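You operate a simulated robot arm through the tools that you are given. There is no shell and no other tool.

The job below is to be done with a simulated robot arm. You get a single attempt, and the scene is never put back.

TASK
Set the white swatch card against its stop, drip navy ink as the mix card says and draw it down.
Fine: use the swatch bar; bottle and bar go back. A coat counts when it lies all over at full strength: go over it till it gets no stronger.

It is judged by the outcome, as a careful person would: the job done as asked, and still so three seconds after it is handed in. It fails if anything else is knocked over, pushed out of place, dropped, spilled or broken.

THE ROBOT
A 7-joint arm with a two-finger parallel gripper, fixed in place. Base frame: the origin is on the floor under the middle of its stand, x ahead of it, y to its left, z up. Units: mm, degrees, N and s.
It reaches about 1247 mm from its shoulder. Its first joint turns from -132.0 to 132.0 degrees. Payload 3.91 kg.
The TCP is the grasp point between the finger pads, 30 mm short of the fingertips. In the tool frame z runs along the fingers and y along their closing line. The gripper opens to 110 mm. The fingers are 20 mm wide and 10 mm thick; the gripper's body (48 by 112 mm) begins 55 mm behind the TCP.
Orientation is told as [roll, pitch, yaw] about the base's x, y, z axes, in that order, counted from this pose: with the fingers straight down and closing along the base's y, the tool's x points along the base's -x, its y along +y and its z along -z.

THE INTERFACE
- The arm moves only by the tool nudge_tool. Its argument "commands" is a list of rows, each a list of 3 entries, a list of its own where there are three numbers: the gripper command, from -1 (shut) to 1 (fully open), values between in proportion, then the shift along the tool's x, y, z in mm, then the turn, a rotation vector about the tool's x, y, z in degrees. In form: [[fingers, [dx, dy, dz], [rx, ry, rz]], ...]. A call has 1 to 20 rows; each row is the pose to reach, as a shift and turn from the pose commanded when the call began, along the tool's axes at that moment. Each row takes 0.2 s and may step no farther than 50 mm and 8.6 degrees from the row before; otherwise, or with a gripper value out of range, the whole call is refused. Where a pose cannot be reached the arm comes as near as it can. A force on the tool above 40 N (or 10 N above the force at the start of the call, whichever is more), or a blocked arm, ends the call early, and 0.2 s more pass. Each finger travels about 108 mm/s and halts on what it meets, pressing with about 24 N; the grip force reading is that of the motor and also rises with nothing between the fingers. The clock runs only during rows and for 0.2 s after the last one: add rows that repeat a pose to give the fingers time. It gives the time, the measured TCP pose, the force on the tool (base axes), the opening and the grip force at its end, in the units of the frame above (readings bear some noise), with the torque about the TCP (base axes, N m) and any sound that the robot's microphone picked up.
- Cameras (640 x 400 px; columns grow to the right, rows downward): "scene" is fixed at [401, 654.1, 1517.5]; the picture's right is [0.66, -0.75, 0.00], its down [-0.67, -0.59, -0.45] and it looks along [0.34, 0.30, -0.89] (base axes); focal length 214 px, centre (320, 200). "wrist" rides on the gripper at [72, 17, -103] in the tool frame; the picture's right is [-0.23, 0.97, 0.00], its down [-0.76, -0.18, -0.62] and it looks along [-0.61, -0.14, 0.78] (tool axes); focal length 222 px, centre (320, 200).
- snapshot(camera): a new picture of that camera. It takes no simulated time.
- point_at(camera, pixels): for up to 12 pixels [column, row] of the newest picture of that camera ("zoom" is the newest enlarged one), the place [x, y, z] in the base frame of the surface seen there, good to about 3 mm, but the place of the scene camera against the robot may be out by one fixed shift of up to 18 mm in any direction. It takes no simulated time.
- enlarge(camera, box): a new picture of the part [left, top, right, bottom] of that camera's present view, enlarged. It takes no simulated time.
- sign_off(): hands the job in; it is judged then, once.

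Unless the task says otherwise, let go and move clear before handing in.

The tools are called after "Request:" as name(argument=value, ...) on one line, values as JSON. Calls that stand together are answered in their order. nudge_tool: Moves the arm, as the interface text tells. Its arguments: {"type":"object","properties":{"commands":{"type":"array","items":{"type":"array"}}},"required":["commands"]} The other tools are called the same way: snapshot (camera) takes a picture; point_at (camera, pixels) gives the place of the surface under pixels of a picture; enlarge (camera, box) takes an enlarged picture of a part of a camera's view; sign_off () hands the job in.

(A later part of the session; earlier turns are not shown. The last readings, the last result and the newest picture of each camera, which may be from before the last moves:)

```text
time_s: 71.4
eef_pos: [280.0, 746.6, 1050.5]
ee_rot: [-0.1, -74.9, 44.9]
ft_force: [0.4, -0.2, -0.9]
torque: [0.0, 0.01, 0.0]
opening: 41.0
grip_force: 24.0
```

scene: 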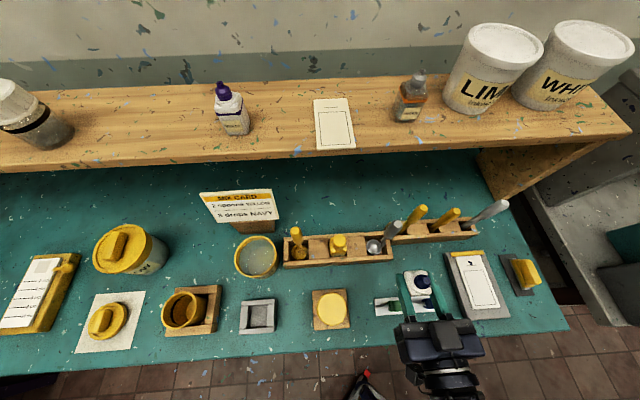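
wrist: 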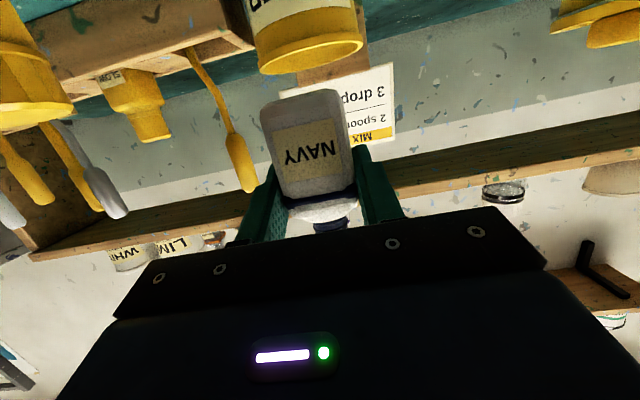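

I'm now about 1 mm off in each direction; I'll fold that in and lower until the bottle's base is just above the holder walls, then check alignment.

Request:
nudge_tool(commands=[[-0.28, [23, 0.8, 7.5], [0, 0, 0]], [-0.28, [46, 0.8, 13.7], [0, 0, 0]], [-0.28, [69.3, 0.8, 19.9], [0, 0, 0]], [-0.28, [69.3, 0.8, 19.9], [0, 0, 0]], [-0.28, [69.3, 0.8, 19.9], [0, 0, 0]]])

Request:
snapshot(camera="wrist")

Request:
enlarge(camera="scene", box=[230, 285, 290, 345])

Request:
nudge_tool(commands=[[-0.28, [0, 0, 0], [0, 0, 0]]])

```text
time_s: 72.6
eef_pos: [278.8, 746.6, 978.2]
ee_rot: [0.0, -74.8, 45.0]
ft_force: [0.4, -0.5, -0.4]
torque: [0.02, 0.04, 0.01]
opening: 40.9
grip_force: 23.8
```

```text
taken
```

wrist: 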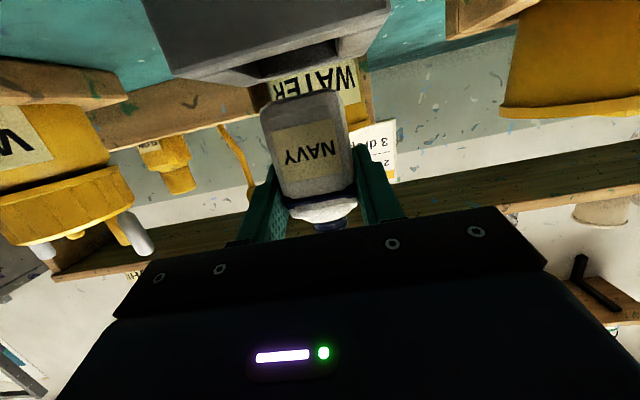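

```text
6.67 times, centred on (260, 315) of scene
```

zoom: 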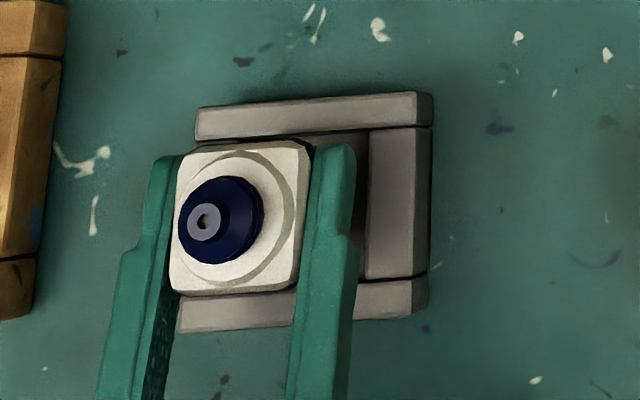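

```text
time_s: 73.0
eef_pos: [279.0, 746.4, 979.6]
ee_rot: [0.0, -74.9, 44.9]
ft_force: [-0.3, 0.1, -1.1]
torque: [-0.01, 0.01, 0.0]
opening: 40.6
grip_force: 24.2
```

I'm 2 mm short of the grasp position along v, so I'll add that and lower slowly into the holder, in two parts with a force check.

Request:
nudge_tool(commands=[[-0.28, [-0.5, -0.5, 1.9], [0, 0, 0]], [-0.28, [-0.5, -0.5, 1.9], [0, 0, 0]], [-0.28, [6.3, -0.5, 3.7], [0, 0, 0]], [-0.28, [13, -0.5, 5.5], [0, 0, 0]], [-0.28, [19.7, -0.5, 7.3], [0, 0, 0]], [-0.28, [19.7, -0.5, 7.3], [0, 0, 0]]])

Request:
enlarge(camera="scene", box=[230, 285, 290, 345])

Request:
snapshot(camera="wrist")

```text
time_s: 74.4
eef_pos: [280.5, 747.7, 957.5]
ee_rot: [0.0, -74.9, 44.8]
ft_force: [-0.5, -1.2, -0.9]
torque: [-0.05, 0.06, 0.07]
opening: 41.0
grip_force: 24.1
```

```text
6.67 times, centred on (260, 315) of scene
```

zoom: 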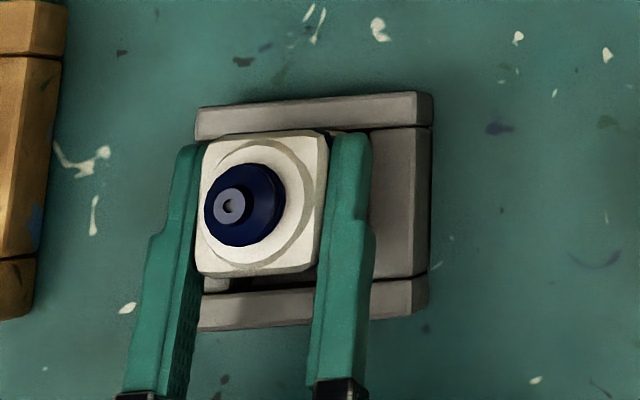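

```text
taken
```

wrist: 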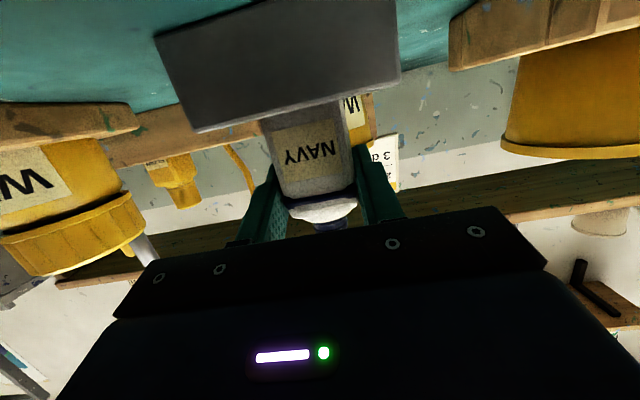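

The base is already inside the holder (z 957) with almost no side force. I'll continue to the resting height.

Request:
nudge_tool(commands=[[-0.28, [6, 0, 1.6], [0, 0, 0]], [-0.28, [12, 0, 3.2], [0, 0, 0]], [-0.28, [17, 0, 4.6], [0, 0, 0]], [-0.28, [20.3, 0, 5.4], [0, 0, 0]], [-0.28, [20.3, 0, 5.4], [0, 0, 0]]])

Request:
nudge_tool(commands=[[-0.28, [0, 0, 0], [0, 0, 0]]])

Request:
enlarge(camera="scene", box=[230, 285, 290, 345])

```text
time_s: 75.6
eef_pos: [281.4, 748.2, 936.2]
ee_rot: [-0.2, -74.9, 44.8]
ft_force: [-0.7, -0.5, -0.7]
torque: [-0.05, 0.07, 0.04]
opening: 40.9
grip_force: 23.9
```

```text
time_s: 76.0
eef_pos: [281.1, 748.5, 936.9]
ee_rot: [-0.2, -75.0, 44.9]
ft_force: [-1.7, -0.5, -2.1]
torque: [-0.07, 0.05, 0.0]
opening: 41.1
grip_force: 24.1
```

```text
6.67 times, centred on (260, 315) of scene
```

zoom: 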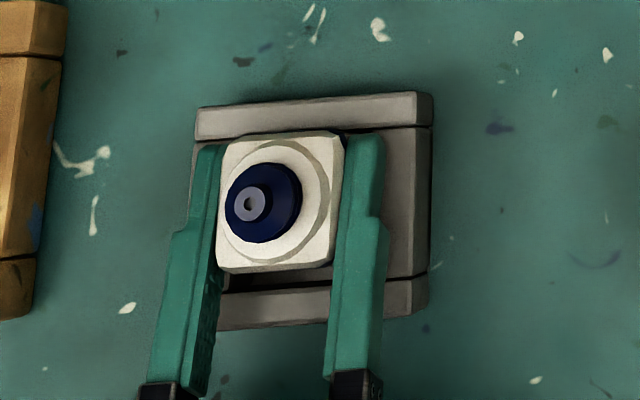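

The bottle is at its original height to within a millimetre. I'll creep down a touch until I feel the base, then open.

Request:
nudge_tool(commands=[[-0.28, [0.6, 0, 0.2], [0, 0, 0]], [-0.28, [1.2, 0, 0.3], [0, 0, 0]], [-0.28, [1.2, 0, 0.3], [0, 0, 0]]])

Request:
nudge_tool(commands=[[-0.28, [0.5, 0, 0.1], [0, 0, 0]], [-0.28, [0.5, 0, 0.1], [0, 0, 0]]])

```text
time_s: 76.8
eef_pos: [282.0, 747.6, 936.2]
ee_rot: [0.1, -74.9, 44.8]
ft_force: [-2.8, -1.5, 0.4]
torque: [-0.08, 0.09, 0.05]
opening: 40.8
grip_force: 23.6
```

```text
time_s: 77.4
eef_pos: [281.2, 747.8, 935.7]
ee_rot: [0.0, -75.1, 44.8]
ft_force: [-2.4, -3.2, 5.2]
torque: [-0.16, 0.08, 0.03]
opening: 40.9
grip_force: 23.8
```

The base is now touching down (Fz +5 N). I'll open the fingers and back straight out.

Request:
nudge_tool(commands=[[-0.2, [0, 0, 0], [0, 0, 0]], [0.0, [0, 0, 0], [0, 0, 0]], [0.27, [0, 0, 0], [0, 0, 0]], [0.27, [0, 0, 0], [0, 0, 0]]])

Request:
enlarge(camera="scene", box=[230, 285, 290, 345])

```text
time_s: 78.4
eef_pos: [282.4, 748.5, 935.4]
ee_rot: [0.1, -74.9, 45.0]
ft_force: [-0.3, 0.0, -0.3]
torque: [0.02, -0.02, 0.0]
opening: 69.7
grip_force: 0.0
```

```text
6.67 times, centred on (260, 315) of scene
```

zoom: 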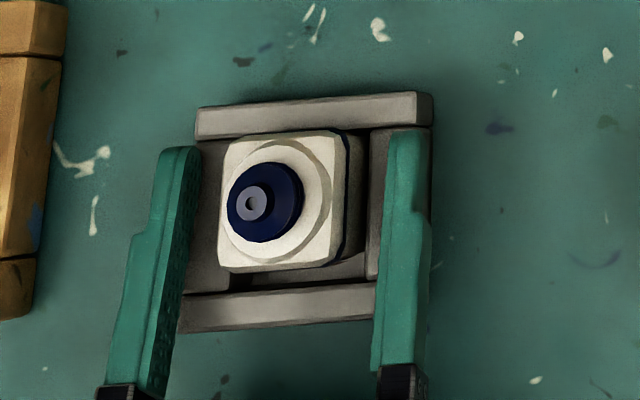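

The bottle stands in its holder, free of the fingers. I'll back straight out toward the robot and then rise.

Request:
nudge_tool(commands=[[0.27, [5, 0, -18.5], [0, 0, 0]], [0.27, [10, 0, -37], [0, 0, 0]], [0.27, [15, 0, -56], [0, 0, 0]], [0.27, [20, 0, -75], [0, 0, 0]], [0.27, [25, 0, -94], [0, 0, 0]], [0.27, [-10, 0, -104], [0, 0, 0]], [0.27, [-50, 0, -114], [0, 0, 0]], [0.27, [-95, 0, -126], [0, 0, 0]], [0.27, [-135, 0, -137], [0, 0, 0]], [0.27, [-135, 0, -137], [0, 0, 0]]])

Request:
snapshot(camera="scene")

Request:
enlarge(camera="scene", box=[225, 285, 285, 345])

Request:
enlarge(camera="scene", box=[436, 240, 546, 330])

```text
time_s: 80.6
eef_pos: [213.2, 681.8, 1102.6]
ee_rot: [-0.1, -74.9, 45.0]
ft_force: [-0.2, 0.3, -0.4]
torque: [0.02, 0.02, 0.02]
opening: 69.8
grip_force: 0.0
```

```text
taken
```

scene: 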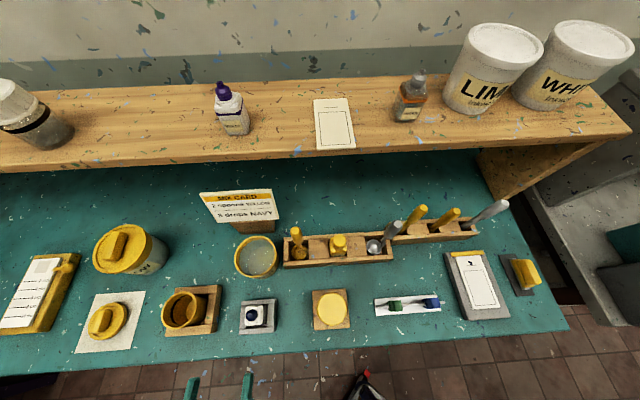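

```text
6.67 times, centred on (255, 315) of scene
```

zoom: 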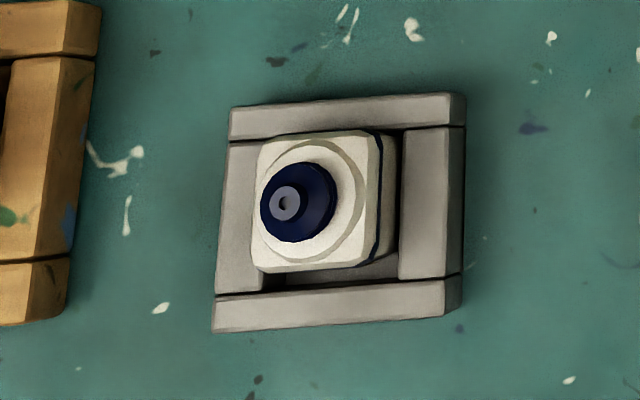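

```text
4.44 times, centred on (491, 285) of scene
```

zoom: 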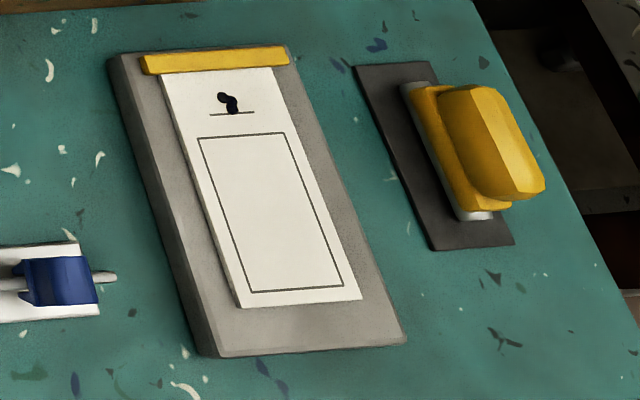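

The bottle stands back in its holder as before, and the three drops sit at the dash. Next I'll turn the tool to point down again and travel to view the swatch bar.

Request:
nudge_tool(commands=[[0.27, [0, 0, 0], [0, 8.3, 0]], [0.27, [0, 0, 0], [0, 16.7, 0]], [0.27, [0, 0, 0], [0, 25, 0]], [0.27, [0, 0, 0], [0, 33.3, 0]], [0.27, [0, 0, 0], [0, 41.7, 0]], [0.27, [0, 0, 0], [0, 50, 0]], [0.27, [0, 0, 0], [0, 58.3, 0]], [0.27, [0, 0, 0], [0, 66.7, 0]], [0.27, [0, 0, 0], [0, 75, 0]], [0.27, [0, 0, 0], [0, 75, 0]]])

Request:
nudge_tool(commands=[[0.27, [-8, -47, 0], [0, 0, 0]], [0.27, [-16, -94, 0], [0, 0, 0]], [0.27, [-24, -141, 0], [0, 0, 0]], [0.27, [-32, -188, 0], [0, 0, 0]], [0.27, [-40, -235, 0], [0, 0, 0]], [0.27, [-48, -282, 0], [0, 0, 0]], [0.27, [-56, -329, 0], [0, 0, 0]], [0.27, [-64, -376, 0], [0, 0, 0]], [0.27, [-67, -423, 0], [0, 0, 0]], [0.27, [-67, -470, 0], [0, 0, 0]], [0.27, [-67, -517, 0], [0, 0, 0]], [0.27, [-67, -564, 0], [0, 0, 0]], [0.27, [-67, -611, 0], [0, 0, 0]], [0.27, [-67, -650, 10], [0, 0, 0]], [0.27, [-67, -671, 40], [0, 0, 0]], [0.27, [-67, -671, 40], [0, 0, 0]]])

Request:
snapshot(camera="wrist")

```text
time_s: 82.8
eef_pos: [213.3, 681.1, 1102.1]
ee_rot: [0.1, 0.1, 44.9]
ft_force: [0.9, -0.1, -0.2]
torque: [-0.01, -0.01, -0.01]
opening: 69.8
grip_force: 0.0
```

```text
time_s: 86.2
eef_pos: [732.7, 250.4, 1060.4]
ee_rot: [0.0, -0.1, 44.9]
ft_force: [0.1, -0.1, 0.3]
torque: [0.0, -0.01, -0.01]
opening: 70.1
grip_force: 0.1
```

```text
taken
```

wrist: 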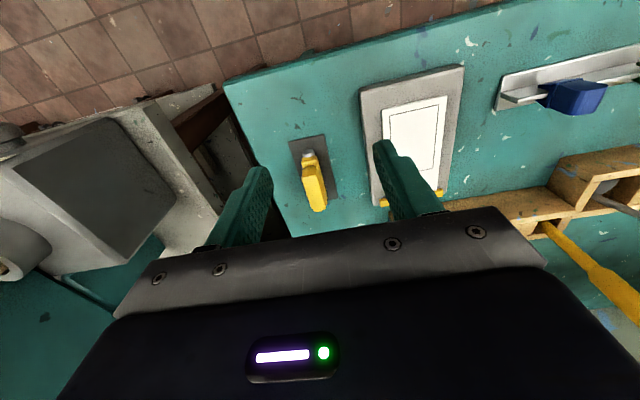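

The bar is at (313,180) between the fingers' lines of sight. I'll enlarge and measure it.

Request:
enlarge(camera="wrist", box=[275, 125, 365, 220])

Request:
point_at(camera="zoom", pixels=[[240, 130], [262, 145], [255, 180], [300, 170], [262, 230], [310, 220], [280, 330], [325, 320], [300, 300], [335, 290], [295, 355], [320, 380]])

```text
4.21 times, centred on (320, 172) of wrist
```

zoom: 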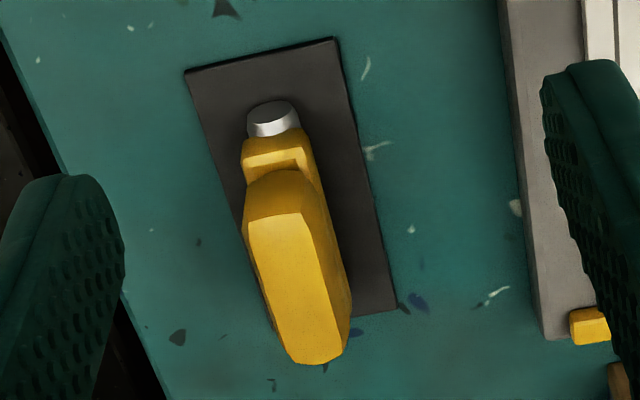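

```text
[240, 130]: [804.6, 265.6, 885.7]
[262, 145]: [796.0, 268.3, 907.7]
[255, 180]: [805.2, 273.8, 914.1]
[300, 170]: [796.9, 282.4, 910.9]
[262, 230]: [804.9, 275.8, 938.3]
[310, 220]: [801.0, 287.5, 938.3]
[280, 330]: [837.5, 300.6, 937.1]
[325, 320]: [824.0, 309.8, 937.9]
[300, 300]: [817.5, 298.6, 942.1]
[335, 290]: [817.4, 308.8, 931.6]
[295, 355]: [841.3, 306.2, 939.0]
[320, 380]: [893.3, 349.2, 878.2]
```

The bar's grip spans about u 362–379, v 762–813 with its top at z≈940; the rod lies along the mat below it. I'll look at it once more from the scene side to see the shape of the grip and clamp.

Request:
enlarge(camera="scene", box=[500, 250, 546, 300])

Request:
point_at(camera="zoom", pixels=[[230, 80], [260, 70], [290, 110], [330, 100], [260, 130], [310, 300], [290, 240], [400, 180], [440, 260], [350, 150], [395, 260], [340, 335]])

```text
8.00 times, centred on (523, 275) of scene
```

zoom: 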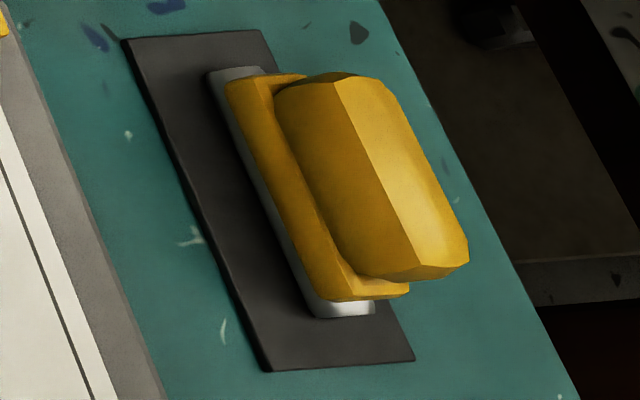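

```text
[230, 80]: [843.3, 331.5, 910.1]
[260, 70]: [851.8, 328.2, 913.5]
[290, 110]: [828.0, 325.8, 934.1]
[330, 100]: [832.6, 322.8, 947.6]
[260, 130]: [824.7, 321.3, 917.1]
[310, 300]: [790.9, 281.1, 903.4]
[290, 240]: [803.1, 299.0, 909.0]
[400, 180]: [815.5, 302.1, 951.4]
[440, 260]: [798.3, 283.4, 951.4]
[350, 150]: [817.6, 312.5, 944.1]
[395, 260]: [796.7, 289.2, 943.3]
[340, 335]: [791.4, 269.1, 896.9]
```

The grip is about 21–24 mm wide, centred at u≈369.5, v≈788, with the rod lying along v. I'll move above it and lower partway to check alignment.

Request:
nudge_tool(commands=[[0.27, [-40, -12, 0], [0, 0, 0]], [0.27, [-80, -24, 0], [0, 0, 0]], [0.27, [-93, -28.5, 30], [0, 0, 0]], [0.27, [-93, -28.5, 65], [0, 0, 0]], [0.27, [-93, -28.5, 90], [0, 0, 0]], [0.27, [-93, -28.5, 90], [0, 0, 0]], [0.27, [-93, -28.5, 90], [0, 0, 0]]])

Request:
snapshot(camera="wrist")

Request:
enlarge(camera="wrist", box=[240, 80, 400, 220])

```text
time_s: 87.8
eef_pos: [818.5, 296.6, 969.8]
ee_rot: [0.0, 0.1, 45.0]
ft_force: [0.0, 0.5, -0.1]
torque: [0.01, 0.0, 0.0]
opening: 70.0
grip_force: 0.0
```

```text
taken
```

wrist: 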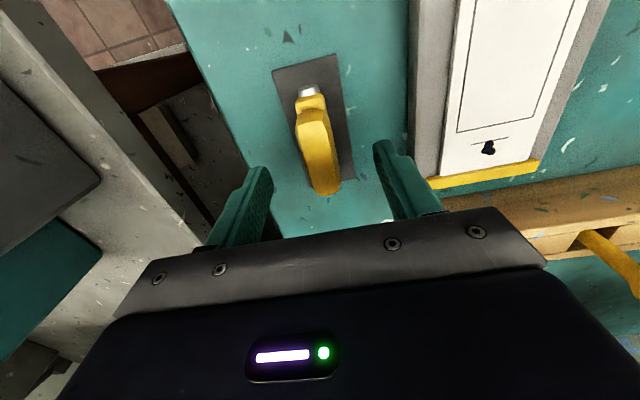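

```text
2.86 times, centred on (320, 150) of wrist
```

zoom: 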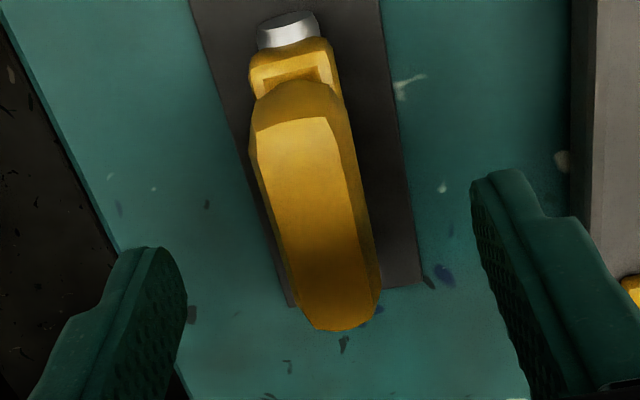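

The grip lies between the fingers. I'll measure it again from this close view to fix the centre.

Request:
point_at(camera="zoom", pixels=[[262, 140], [330, 130], [290, 305], [370, 290], [300, 220], [350, 210], [270, 110], [335, 320], [260, 70], [325, 60], [262, 45], [310, 35]])

```text
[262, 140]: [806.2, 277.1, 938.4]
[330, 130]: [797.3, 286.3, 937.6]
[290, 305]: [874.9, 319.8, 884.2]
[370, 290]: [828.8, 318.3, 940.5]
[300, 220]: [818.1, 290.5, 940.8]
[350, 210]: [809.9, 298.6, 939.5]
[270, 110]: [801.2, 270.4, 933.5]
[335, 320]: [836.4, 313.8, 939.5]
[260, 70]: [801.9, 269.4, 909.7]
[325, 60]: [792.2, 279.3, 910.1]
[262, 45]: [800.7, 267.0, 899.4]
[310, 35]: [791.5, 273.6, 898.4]
```

The grip is centred at u≈369, v≈787, matching the TCP. I'll lower around it and close.

Request:
nudge_tool(commands=[[0.27, [0, 0, 15], [0, 0, 0]], [0.27, [0, 0, 30], [0, 0, 0]], [0.27, [0, 0, 41], [0, 0, 0]], [0.27, [0, 0, 41], [0, 0, 0]], [0.0, [0, 0, 41], [0, 0, 0]], [-0.3, [0, 0, 41], [0, 0, 0]], [-0.45, [0, 0, 41], [0, 0, 0]], [-0.55, [0, 0, 41], [0, 0, 0]], [-0.65, [0, 0, 41], [0, 0, 0]], [-0.7, [0, 0, 41], [0, 0, 0]], [-0.7, [0, 0, 41], [0, 0, 0]]])

Request:
snapshot(camera="wrist")

Request:
enlarge(camera="scene", box=[480, 230, 580, 320])

```text
time_s: 90.2
eef_pos: [819.1, 297.5, 929.4]
ee_rot: [0.0, 0.2, 44.9]
ft_force: [-0.3, 1.1, 0.6]
torque: [-0.06, 0.0, 0.0]
opening: 23.6
grip_force: 23.8
```

```text
taken
```

wrist: 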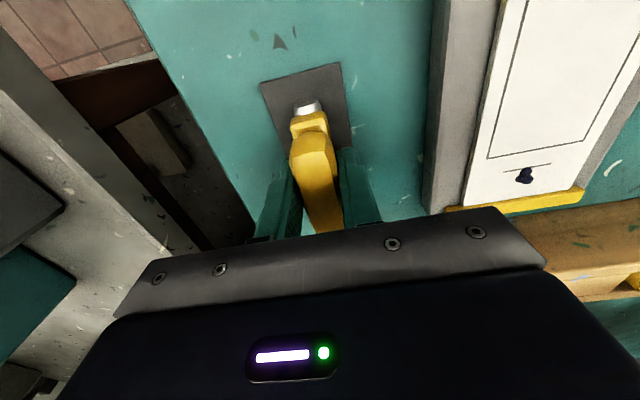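

```text
4.44 times, centred on (530, 275) of scene
```

zoom: 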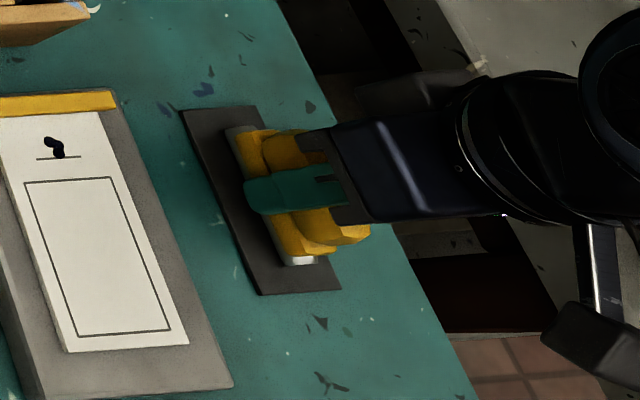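

The bar is gripped at 23.6 mm (TCP u≈369, v≈789.5, z≈929 at rest on the mat). I'll lift it and turn it 90° so the rod lies across the card's width.

Request:
nudge_tool(commands=[[-0.7, [0, 0, -15], [0, 0, 0]], [-0.7, [0, 0, -40], [0, 0, 0]], [-0.7, [0, 0, -70], [0, 0, 0]], [-0.7, [0, 0, -75], [0, 0, -7.5]], [-0.7, [0, 0, -75], [0, 0, -15]], [-0.7, [0, 0, -75], [0, 0, -22.5]], [-0.7, [0, 0, -75], [0, 0, -30]], [-0.7, [0, 0, -75], [0, 0, -37.5]], [-0.7, [0, 0, -75], [0, 0, -45]], [-0.7, [0, 0, -75], [0, 0, -52.5]], [-0.7, [0, 0, -75], [0, 0, -60]], [-0.7, [0, 0, -75], [0, 0, -67.5]], [-0.7, [0, 0, -75], [0, 0, -75]], [-0.7, [0, 0, -75], [0, 0, -82.5]], [-0.7, [0, 0, -75], [0, 0, -90]], [-0.7, [0, 0, -75], [0, 0, -90]]])

Request:
snapshot(camera="wrist")

Request:
enlarge(camera="scene", box=[430, 220, 590, 330])

```text
time_s: 93.6
eef_pos: [819.3, 295.4, 1005.0]
ee_rot: [0.1, 0.1, 134.8]
ft_force: [0.5, -0.1, -1.5]
torque: [-0.01, -0.02, -0.01]
opening: 23.6
grip_force: 24.3
```

```text
taken
```

wrist: 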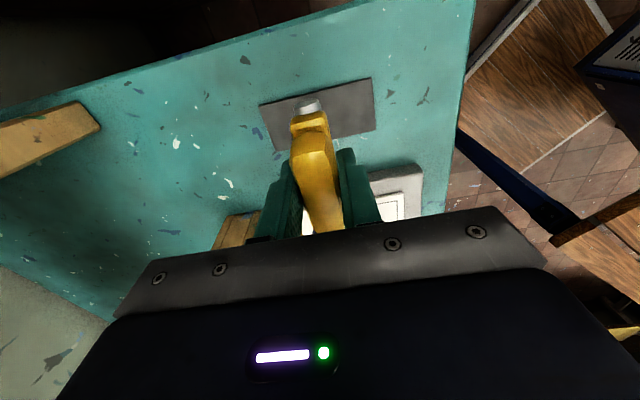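

```text
3.64 times, centred on (510, 275) of scene
```

zoom: 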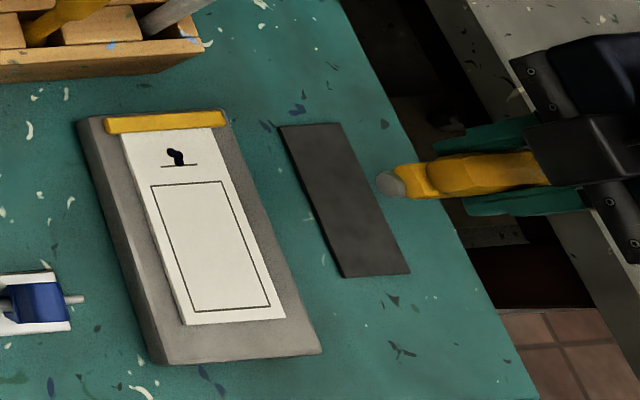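

The bar is turned across (yaw ≈135°) and clear of the mat. I'll carry it over the card, rod just on the stop side of the drops, and stop about 10 mm above the card to check; the tall grey handle behind leaves about 17 mm to the gripper body.

Request:
nudge_tool(commands=[[-0.7, [-35, -10, 0], [0, 0, 0]], [-0.7, [-70, -20, 0], [0, 0, 0]], [-0.7, [-105, -32, 0], [0, 0, 0]], [-0.7, [-130.4, -44, 0], [0, 0, 0]], [-0.7, [-130.4, -44, 15], [0, 0, 0]], [-0.7, [-130.4, -44, 30], [0, 0, 0]], [-0.7, [-130.4, -44, 42], [0, 0, 0]], [-0.7, [-130.4, -44, 42], [0, 0, 0]], [-0.7, [-130.4, -44, 42], [0, 0, 0]]])

Request:
snapshot(camera="wrist")

Request:
enlarge(camera="scene", box=[430, 200, 558, 310])

```text
time_s: 95.6
eef_pos: [758.5, 420.4, 961.8]
ee_rot: [0.1, 0.1, 134.9]
ft_force: [-0.9, 0.4, -0.9]
torque: [0.05, 0.01, 0.02]
opening: 23.5
grip_force: 23.6
```

```text
taken
```

wrist: 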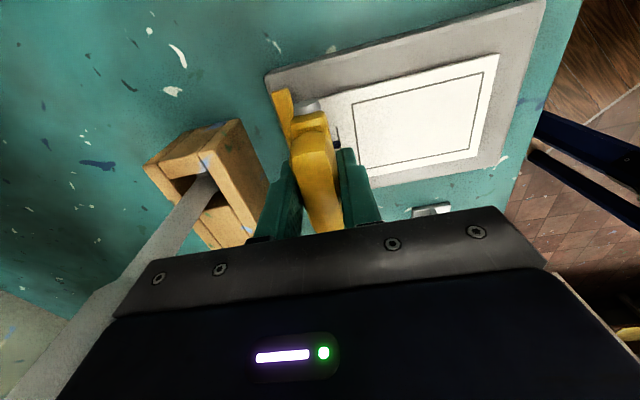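

```text
3.64 times, centred on (494, 255) of scene
```

zoom: 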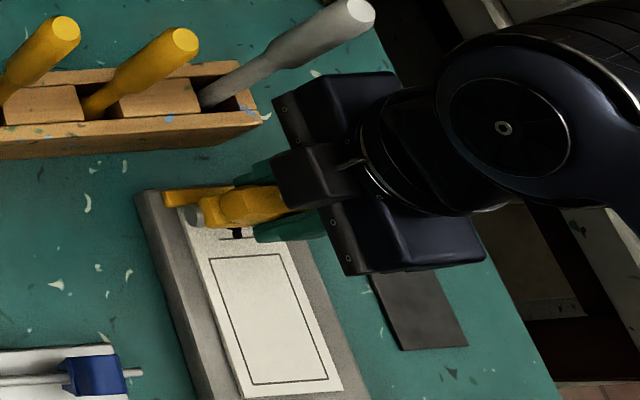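

The rod hangs just on the card side of the stop, beyond the drops. I'll check the wrist zoom for rod-to-stop clearance.

Request:
enlarge(camera="wrist", box=[250, 60, 400, 190])

Request:
enlarge(camera="scene", box=[460, 240, 510, 280])

```text
3.08 times, centred on (325, 125) of wrist
```

zoom: 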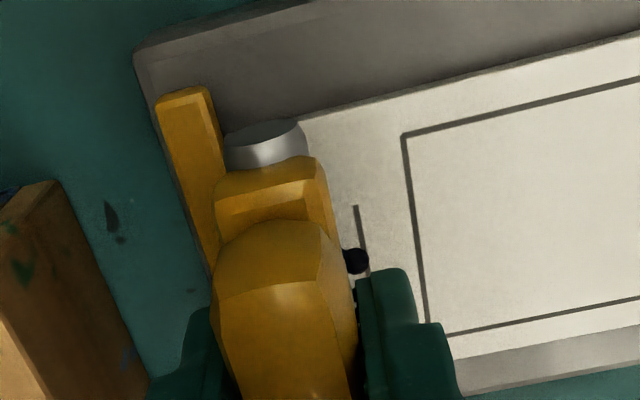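

```text
10.00 times, centred on (485, 260) of scene
```

zoom: 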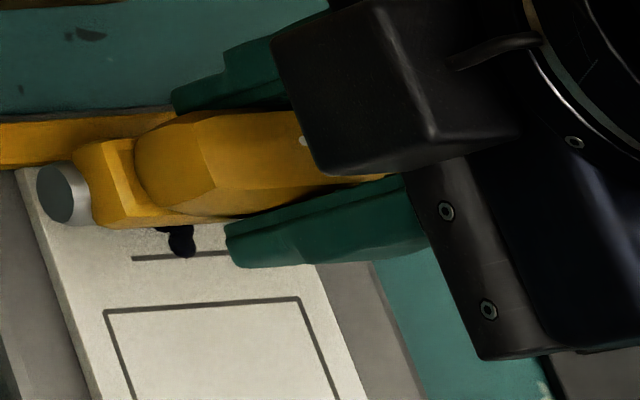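

The rod (about 15–16 mm thick) nearly touches the stop at this line, so I'll shift 2.5 mm toward the card and lower in small steps until I feel the card.

Request:
nudge_tool(commands=[[-0.7, [0, 2.5, 0], [0, 0, 0]], [-0.7, [0, 2.5, 4], [0, 0, 0]], [-0.7, [0, 2.5, 7], [0, 0, 0]], [-0.7, [0, 2.5, 7], [0, 0, 0]], [-0.7, [0, 2.5, 7], [0, 0, 0]]])

Request:
nudge_tool(commands=[[-0.7, [0, 0, 1], [0, 0, 0]], [-0.7, [0, 0, 1], [0, 0, 0]]])

Request:
nudge_tool(commands=[[-0.7, [0, 0, 1], [0, 0, 0]], [-0.7, [0, 0, 1], [0, 0, 0]]])

```text
time_s: 96.8
eef_pos: [757.2, 418.2, 954.9]
ee_rot: [0.2, 0.1, 134.9]
ft_force: [0.6, 0.2, -0.5]
torque: [-0.01, 0.0, -0.02]
opening: 23.4
grip_force: 24.1
```

```text
time_s: 97.4
eef_pos: [756.6, 418.4, 954.6]
ee_rot: [0.1, 0.0, 134.9]
ft_force: [0.4, 0.3, 0.2]
torque: [0.01, 0.03, 0.01]
opening: 23.7
grip_force: 24.0
```

```text
time_s: 98.0
eef_pos: [758.4, 417.1, 952.3]
ee_rot: [0.1, 0.0, 134.9]
ft_force: [-1.0, -0.8, -0.7]
torque: [0.0, 0.02, 0.03]
opening: 23.6
grip_force: 24.4
```

No contact yet at z≈952. I'll keep creeping down by a millimetre at a time.

Request:
nudge_tool(commands=[[-0.7, [0, 0, 1], [0, 0, 0]], [-0.7, [0, 0, 1], [0, 0, 0]]])

Request:
nudge_tool(commands=[[-0.7, [0, 0, 0.7], [0, 0, 0]], [-0.7, [0, 0, 0.7], [0, 0, 0]]])

Request:
enlarge(camera="scene", box=[460, 240, 510, 280])

```text
time_s: 98.6
eef_pos: [756.6, 418.3, 952.1]
ee_rot: [0.0, 0.0, 135.0]
ft_force: [-0.6, 0.4, -1.3]
torque: [0.05, -0.02, -0.04]
opening: 23.4
grip_force: 23.9
```

```text
time_s: 99.2
eef_pos: [757.4, 417.9, 951.5]
ee_rot: [0.0, 0.1, 134.9]
ft_force: [-1.2, -0.9, 0.9]
torque: [-0.02, 0.01, 0.0]
opening: 23.5
grip_force: 24.3
```

```text
10.00 times, centred on (485, 260) of scene
```

zoom: 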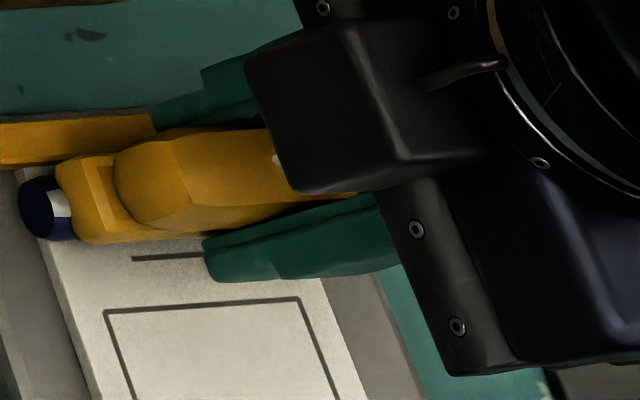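

The rod end has turned navy, so the bar has touched the drops and picked up the ink. I'll press very slightly more, read the force, then draw down.

Request:
nudge_tool(commands=[[-0.7, [0, 0, 0.7], [0, 0, 0]], [-0.7, [0, 0, 0.7], [0, 0, 0]]])

Request:
nudge_tool(commands=[[-0.7, [0, 0, 0.6], [0, 0, 0]], [-0.7, [0, 0, 0.6], [0, 0, 0]]])

```text
time_s: 99.8
eef_pos: [757.9, 418.0, 952.0]
ee_rot: [0.0, -0.1, 134.8]
ft_force: [1.1, 1.7, 7.0]
torque: [0.0, -0.08, 0.01]
opening: 23.7
grip_force: 24.0
```

```text
time_s: 100.4
eef_pos: [756.6, 417.3, 950.8]
ee_rot: [0.0, 0.0, 134.8]
ft_force: [0.7, 0.3, 13.3]
torque: [-0.04, -0.08, -0.03]
opening: 23.7
grip_force: 23.7
```

Contact is made at about z 951.5 and the force is now 13 N. I'll ease to about 7 N and draw the bar steadily down the card past the box's lower edge.

Request:
nudge_tool(commands=[[-0.7, [0, 0, -0.6], [0, 0, 0]], [-0.7, [0, 5, -0.6], [0, 0, 0]], [-0.7, [0, 11, -0.6], [0, 0, 0]], [-0.7, [0, 17, -0.6], [0, 0, 0]], [-0.7, [0, 23, -0.6], [0, 0, 0]], [-0.7, [0, 29, -0.6], [0, 0, 0]], [-0.7, [0, 35, -0.6], [0, 0, 0]], [-0.7, [0, 41, -0.6], [0, 0, 0]], [-0.7, [0, 47, -0.6], [0, 0, 0]], [-0.7, [0, 53, -0.6], [0, 0, 0]]])

Request:
enlarge(camera="scene", box=[440, 230, 540, 330])

Request:
snapshot(camera="wrist")

```text
time_s: 102.6
eef_pos: [719.5, 380.2, 950.1]
ee_rot: [0.1, 0.0, 134.7]
ft_force: [1.6, 1.0, 10.2]
torque: [0.05, -0.02, -0.04]
opening: 23.6
grip_force: 24.5
```

```text
4.00 times, centred on (490, 280) of scene
```

zoom: 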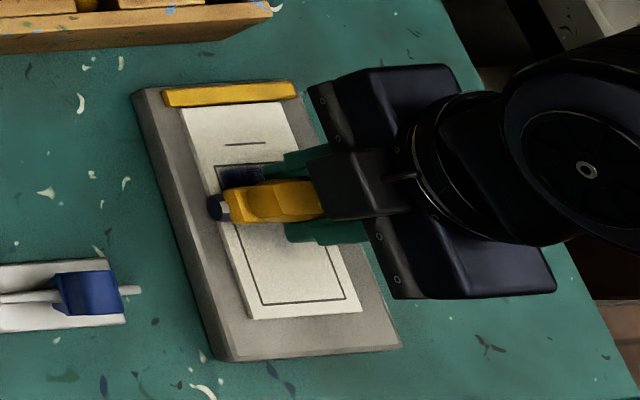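

```text
taken
```

wrist: 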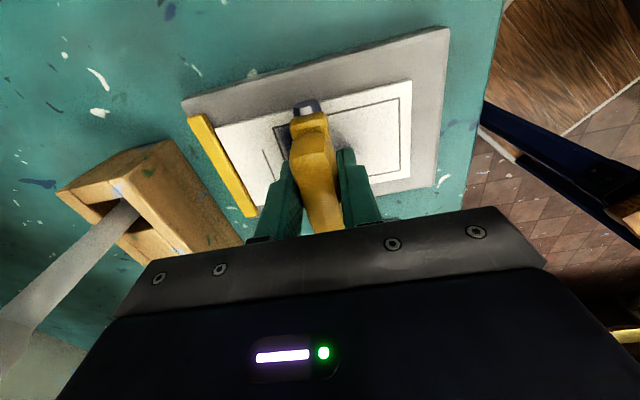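

The coat appears inside the box as the bar passes (navy at zoom (245,175)), and the card still sits at the stop. I'll continue the stroke to just past the box's lower edge.

Request:
nudge_tool(commands=[[-0.7, [0, 6, -0.2], [0, 0, 0]], [-0.7, [0, 12, -0.2], [0, 0, 0]], [-0.7, [0, 18, -0.2], [0, 0, 0]], [-0.7, [0, 24, -0.2], [0, 0, 0]], [-0.7, [0, 30, -0.2], [0, 0, 0]], [-0.7, [0, 36, -0.2], [0, 0, 0]], [-0.7, [0, 42, -0.2], [0, 0, 0]], [-0.7, [0, 48, -0.2], [0, 0, 0]], [-0.7, [0, 54, -0.2], [0, 0, 0]], [-0.7, [0, 59, -0.2], [0, 0, 0]], [-0.7, [0, 59, -0.2], [0, 0, 0]]])

Request:
enlarge(camera="scene", box=[440, 230, 540, 330])

```text
time_s: 105.0
eef_pos: [677.7, 339.2, 951.0]
ee_rot: [0.1, 0.0, 135.1]
ft_force: [-0.4, 0.8, -0.6]
torque: [0.02, 0.01, -0.04]
opening: 23.6
grip_force: 24.5
```

```text
4.00 times, centred on (490, 280) of scene
```

zoom: 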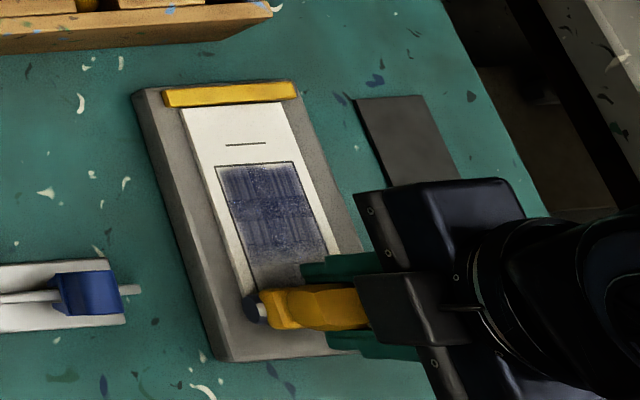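

The first pass gave a patchy coat, and the force dropped to zero near the lower end. I'll lift off the card and look closely at the coat and the card's position.

Request:
nudge_tool(commands=[[-0.7, [0, 0, -8], [0, 0, 0]], [-0.7, [0, 0, -25], [0, 0, 0]], [-0.7, [0, 0, -25], [0, 0, 0]]])

Request:
enlarge(camera="scene", box=[455, 240, 515, 310])

Request:
snapshot(camera="wrist")

Request:
enlarge(camera="wrist", box=[150, 20, 450, 230])

```text
time_s: 105.8
eef_pos: [677.6, 339.1, 977.5]
ee_rot: [0.0, 0.0, 134.8]
ft_force: [-0.5, -0.4, -1.0]
torque: [-0.01, -0.01, -0.01]
opening: 23.8
grip_force: 23.5
```

```text
5.71 times, centred on (485, 275) of scene
```

zoom: 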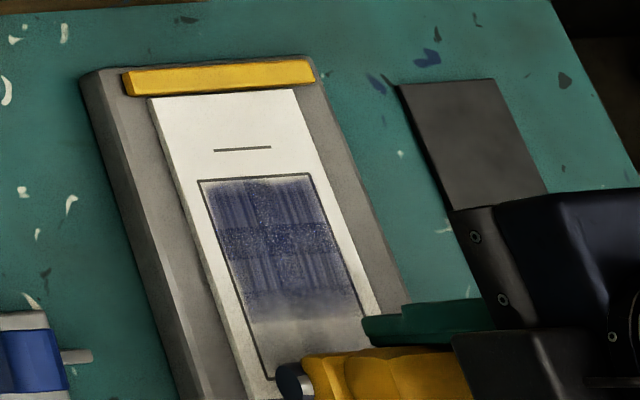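

```text
taken
```

wrist: 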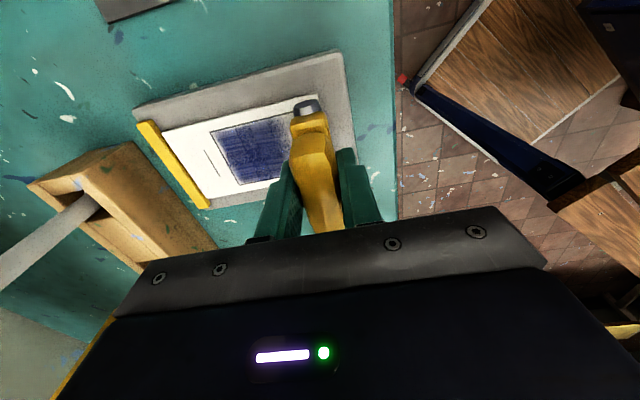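

```text
1.90 times, centred on (300, 125) of wrist
```

zoom: 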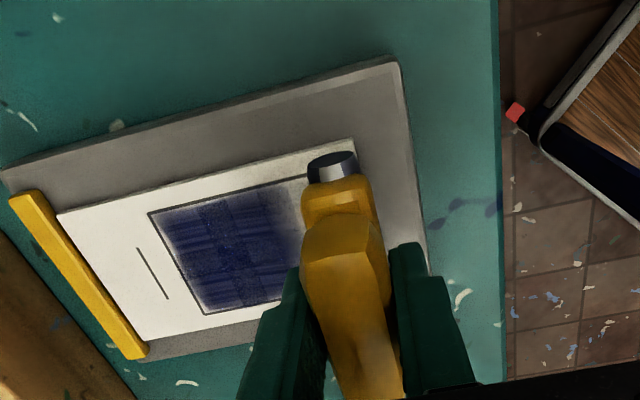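

The coat is streaky and thin toward the bottom; the card still lies at the stop. I'll go back to the top for a second pass, keeping firmer, more even pressure.

Request:
nudge_tool(commands=[[-0.7, [0, -40, 0], [0, 0, 0]], [-0.7, [0, -80, 0], [0, 0, 0]], [-0.7, [0, -112, 0], [0, 0, 0]], [-0.7, [0, -112, 12], [0, 0, 0]], [-0.7, [0, -112, 20], [0, 0, 0]], [-0.7, [0, -112, 24], [0, 0, 0]], [-0.7, [0, -112, 25.2], [0, 0, 0]], [-0.7, [0, -112, 25.2], [0, 0, 0]]])

Request:
enlarge(camera="scene", box=[455, 240, 515, 310])

```text
time_s: 107.6
eef_pos: [755.5, 416.9, 950.4]
ee_rot: [0.0, 0.0, 134.9]
ft_force: [0.1, -0.4, 1.6]
torque: [0.01, 0.03, 0.01]
opening: 23.6
grip_force: 23.9
```

```text
5.71 times, centred on (485, 275) of scene
```

zoom: 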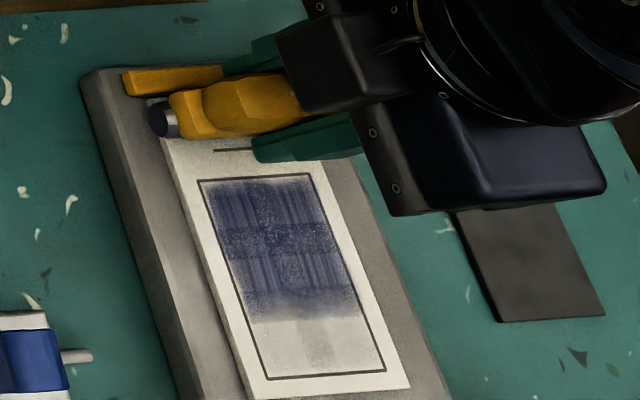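

Now I can see the whole coat: good down to about two-thirds, thin at the sides and blank in the lower third where contact was lost. I'll press a bit more and draw again in segments, adjusting pressure as I go.

Request:
nudge_tool(commands=[[-0.7, [0, 0, 0.9], [0, 0, 0]], [-0.7, [0, 5, 0.9], [0, 0, 0]], [-0.7, [0, 10, 0.9], [0, 0, 0]], [-0.7, [0, 15, 0.9], [0, 0, 0]], [-0.7, [0, 20, 0.9], [0, 0, 0]], [-0.7, [0, 25, 0.9], [0, 0, 0]], [-0.7, [0, 30, 0.9], [0, 0, 0]]])

Request:
nudge_tool(commands=[[-0.7, [0, 5, 0.2], [0, 0, 0]], [-0.7, [0, 10, 0.2], [0, 0, 0]], [-0.7, [0, 15, 0.2], [0, 0, 0]], [-0.7, [0, 20, 0.2], [0, 0, 0]], [-0.7, [0, 25, 0.2], [0, 0, 0]]])

```text
time_s: 109.2
eef_pos: [734.0, 396.8, 950.9]
ee_rot: [0.1, 0.0, 134.9]
ft_force: [2.5, 2.1, 12.1]
torque: [0.08, -0.07, 0.0]
opening: 23.2
grip_force: 24.1
```

```text
time_s: 110.4
eef_pos: [718.1, 379.0, 949.7]
ee_rot: [0.0, 0.0, 134.9]
ft_force: [1.6, 2.2, 13.9]
torque: [0.05, -0.1, 0.02]
opening: 23.4
grip_force: 24.0
```

Contact holds at 12–14 N at v≈776. I'll continue downwards, adding a little pressure.

Request:
nudge_tool(commands=[[-0.7, [0, 5, 0.2], [0, 0, 0]], [-0.7, [0, 10, 0.3], [0, 0, 0]], [-0.7, [0, 15, 0.4], [0, 0, 0]], [-0.7, [0, 20, 0.5], [0, 0, 0]]])

Request:
nudge_tool(commands=[[-0.7, [0, 5, 0.2], [0, 0, 0]], [-0.7, [0, 10, 0.3], [0, 0, 0]], [-0.7, [0, 15, 0.4], [0, 0, 0]]])

Request:
enlarge(camera="scene", box=[455, 240, 515, 310])

```text
time_s: 111.4
eef_pos: [703.4, 365.1, 950.3]
ee_rot: [0.0, 0.0, 134.9]
ft_force: [2.4, 2.6, 16.2]
torque: [0.16, -0.08, -0.03]
opening: 23.6
grip_force: 23.8
```

```text
time_s: 112.2
eef_pos: [691.8, 354.7, 948.4]
ee_rot: [0.2, -0.1, 134.8]
ft_force: [2.8, 1.8, 15.5]
torque: [0.08, -0.12, 0.02]
opening: 23.7
grip_force: 24.6
```

```text
5.71 times, centred on (485, 275) of scene
```

zoom: 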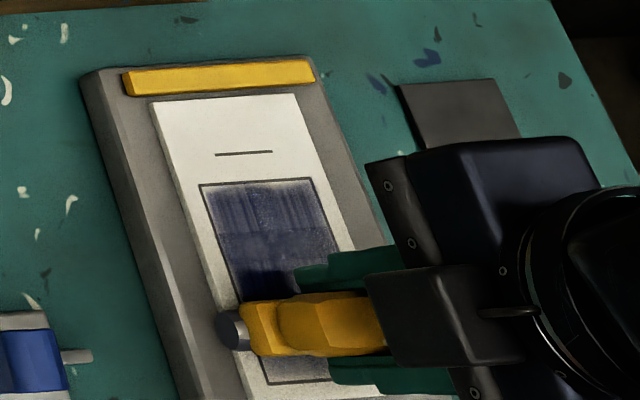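

The stroke now coats well, but friction has drawn the card a few mm off the stop (gap at zoom (295,90)). I'll finish this stroke and then return with an upward stroke under light pressure, which will push the card back against the stop.

Request:
nudge_tool(commands=[[-0.7, [0, 5, 0], [0, 0, 0]], [-0.7, [0, 10, 0], [0, 0, 0]], [-0.7, [0, 15, 0], [0, 0, 0]], [-0.7, [0, 20, 0], [0, 0, 0]]])

Request:
enlarge(camera="scene", box=[455, 240, 515, 310])

```text
time_s: 113.2
eef_pos: [679.2, 340.1, 947.9]
ee_rot: [0.1, 0.0, 134.9]
ft_force: [1.0, 1.9, 10.2]
torque: [0.09, -0.07, 0.01]
opening: 23.5
grip_force: 24.0
```

```text
5.71 times, centred on (485, 275) of scene
```

zoom: 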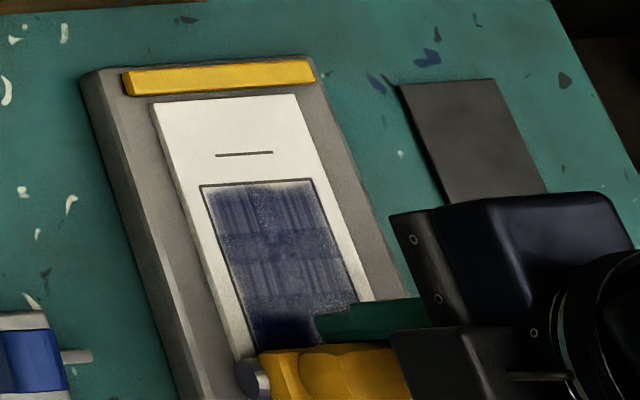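

The whole length now has some coat. I'll make an upward stroke under the same contact, reversing the pressure profile, which also pushes the card back to the stop.

Request:
nudge_tool(commands=[[-0.7, [0, -5.5, 0], [0, 0, 0]], [-0.7, [0, -11, 0], [0, 0, 0]], [-0.7, [0, -16.5, 0], [0, 0, 0]], [-0.7, [0, -22, -0.05], [0, 0, 0]], [-0.7, [0, -27.5, -0.2], [0, 0, 0]], [-0.7, [0, -33, -0.35], [0, 0, 0]], [-0.7, [0, -38.5, -0.5], [0, 0, 0]], [-0.7, [0, -44, -0.65], [0, 0, 0]], [-0.7, [0, -49.5, -0.78], [0, 0, 0]], [-0.7, [0, -55, -0.9], [0, 0, 0]]])

Request:
nudge_tool(commands=[[-0.7, [0, -5.5, 0], [0, 0, 0]], [-0.7, [0, -11, 0], [0, 0, 0]], [-0.7, [0, -16.5, 0], [0, 0, 0]], [-0.7, [0, -22, 0], [0, 0, 0]], [-0.7, [0, -27.5, 0], [0, 0, 0]], [-0.7, [0, -33, 0], [0, 0, 0]], [-0.7, [0, -38.5, 0], [0, 0, 0]], [-0.7, [0, -44, 0], [0, 0, 0]], [-0.7, [0, -48, 0], [0, 0, 0]]])

Request:
enlarge(camera="scene", box=[455, 240, 515, 310])

```text
time_s: 115.4
eef_pos: [716.8, 378.4, 950.0]
ee_rot: [0.1, 0.0, 134.9]
ft_force: [-0.4, 0.3, -0.5]
torque: [-0.05, 0.02, 0.01]
opening: 23.6
grip_force: 23.9
```

```text
time_s: 117.4
eef_pos: [752.1, 413.3, 951.3]
ee_rot: [0.2, 0.0, 134.8]
ft_force: [0.3, 0.4, -1.4]
torque: [0.03, 0.0, 0.0]
opening: 23.6
grip_force: 23.8
```

```text
5.71 times, centred on (485, 275) of scene
```

zoom: 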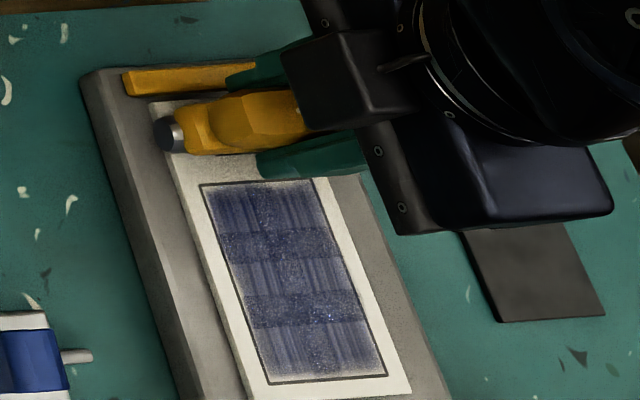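

The whole box is now coated but still streaky, with darker bands where the bar dwelt, so slower strokes lay it on better. The bar seems to have slipped up slightly in the grip under 15 N, so I'll use about 6–8 N; first find contact again.

Request:
nudge_tool(commands=[[-0.7, [0, 0, 0.7], [0, 0, 0]], [-0.7, [0, 0, 0.7], [0, 0, 0]]])

Request:
nudge_tool(commands=[[-0.7, [0, 0, 0.7], [0, 0, 0]], [-0.7, [0, 0, 0.7], [0, 0, 0]]])

Request:
nudge_tool(commands=[[-0.7, [0, 0, 0.5], [0, 0, 0]], [-0.7, [0, 0, 0.5], [0, 0, 0]]])

```text
time_s: 118.0
eef_pos: [752.3, 413.5, 950.1]
ee_rot: [0.2, 0.0, 134.9]
ft_force: [-0.1, 0.1, -0.2]
torque: [0.0, 0.01, -0.01]
opening: 23.3
grip_force: 23.8
```

```text
time_s: 118.6
eef_pos: [752.0, 414.1, 948.6]
ee_rot: [0.0, 0.0, 134.9]
ft_force: [-0.2, -1.2, 3.4]
torque: [-0.06, -0.01, -0.03]
opening: 23.6
grip_force: 23.8
```

```text
time_s: 119.2
eef_pos: [752.5, 413.7, 949.2]
ee_rot: [0.1, 0.0, 134.9]
ft_force: [2.3, 0.5, 8.7]
torque: [0.03, -0.04, 0.0]
opening: 23.6
grip_force: 24.3
```

Contact at 8.7 N. Now a slow down-stroke at 3 mm per step.

Request:
nudge_tool(commands=[[-0.7, [0, 3, 0], [0, 0, 0]], [-0.7, [0, 6, 0], [0, 0, 0]], [-0.7, [0, 9, 0], [0, 0, 0]], [-0.7, [0, 12, 0], [0, 0, 0]], [-0.7, [0, 15, 0], [0, 0, 0]], [-0.7, [0, 18, 0], [0, 0, 0]], [-0.7, [0, 21, 0], [0, 0, 0]], [-0.7, [0, 24, 0], [0, 0, 0]], [-0.7, [0, 27, 0], [0, 0, 0]], [-0.7, [0, 30, 0], [0, 0, 0]]])

Request:
nudge_tool(commands=[[-0.7, [0, 3, 0], [0, 0, 0]], [-0.7, [0, 6, 0], [0, 0, 0]], [-0.7, [0, 9, 0], [0, 0, 0]], [-0.7, [0, 12, 0], [0, 0, 0]], [-0.7, [0, 15, 0], [0, 0, 0]], [-0.7, [0, 18, 0], [0, 0, 0]], [-0.7, [0, 21, 0], [0, 0, 0]], [-0.7, [0, 24, 0], [0, 0, 0]], [-0.7, [0, 27, 0], [0, 0, 0]], [-0.7, [0, 30, 0], [0, 0, 0]]])

Request:
enlarge(camera="scene", box=[455, 240, 515, 310])

```text
time_s: 121.4
eef_pos: [729.9, 391.0, 948.3]
ee_rot: [0.0, 0.0, 134.8]
ft_force: [3.5, 3.1, 16.5]
torque: [0.14, -0.05, 0.01]
opening: 23.7
grip_force: 23.9
```

```text
time_s: 123.6
eef_pos: [708.9, 370.0, 948.6]
ee_rot: [0.0, 0.0, 134.8]
ft_force: [0.5, 0.9, 5.8]
torque: [0.07, 0.0, 0.01]
opening: 23.7
grip_force: 23.8
```

```text
5.71 times, centred on (485, 275) of scene
```

zoom: 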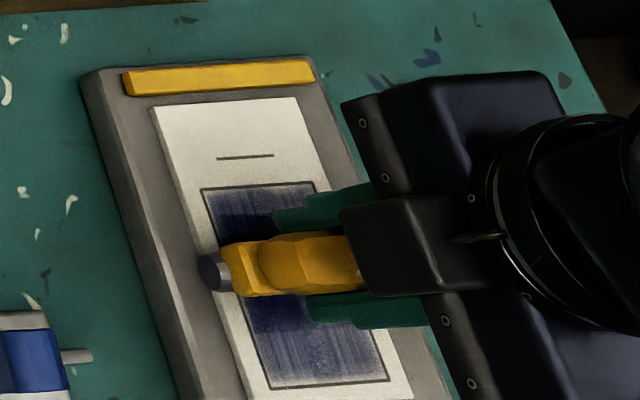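

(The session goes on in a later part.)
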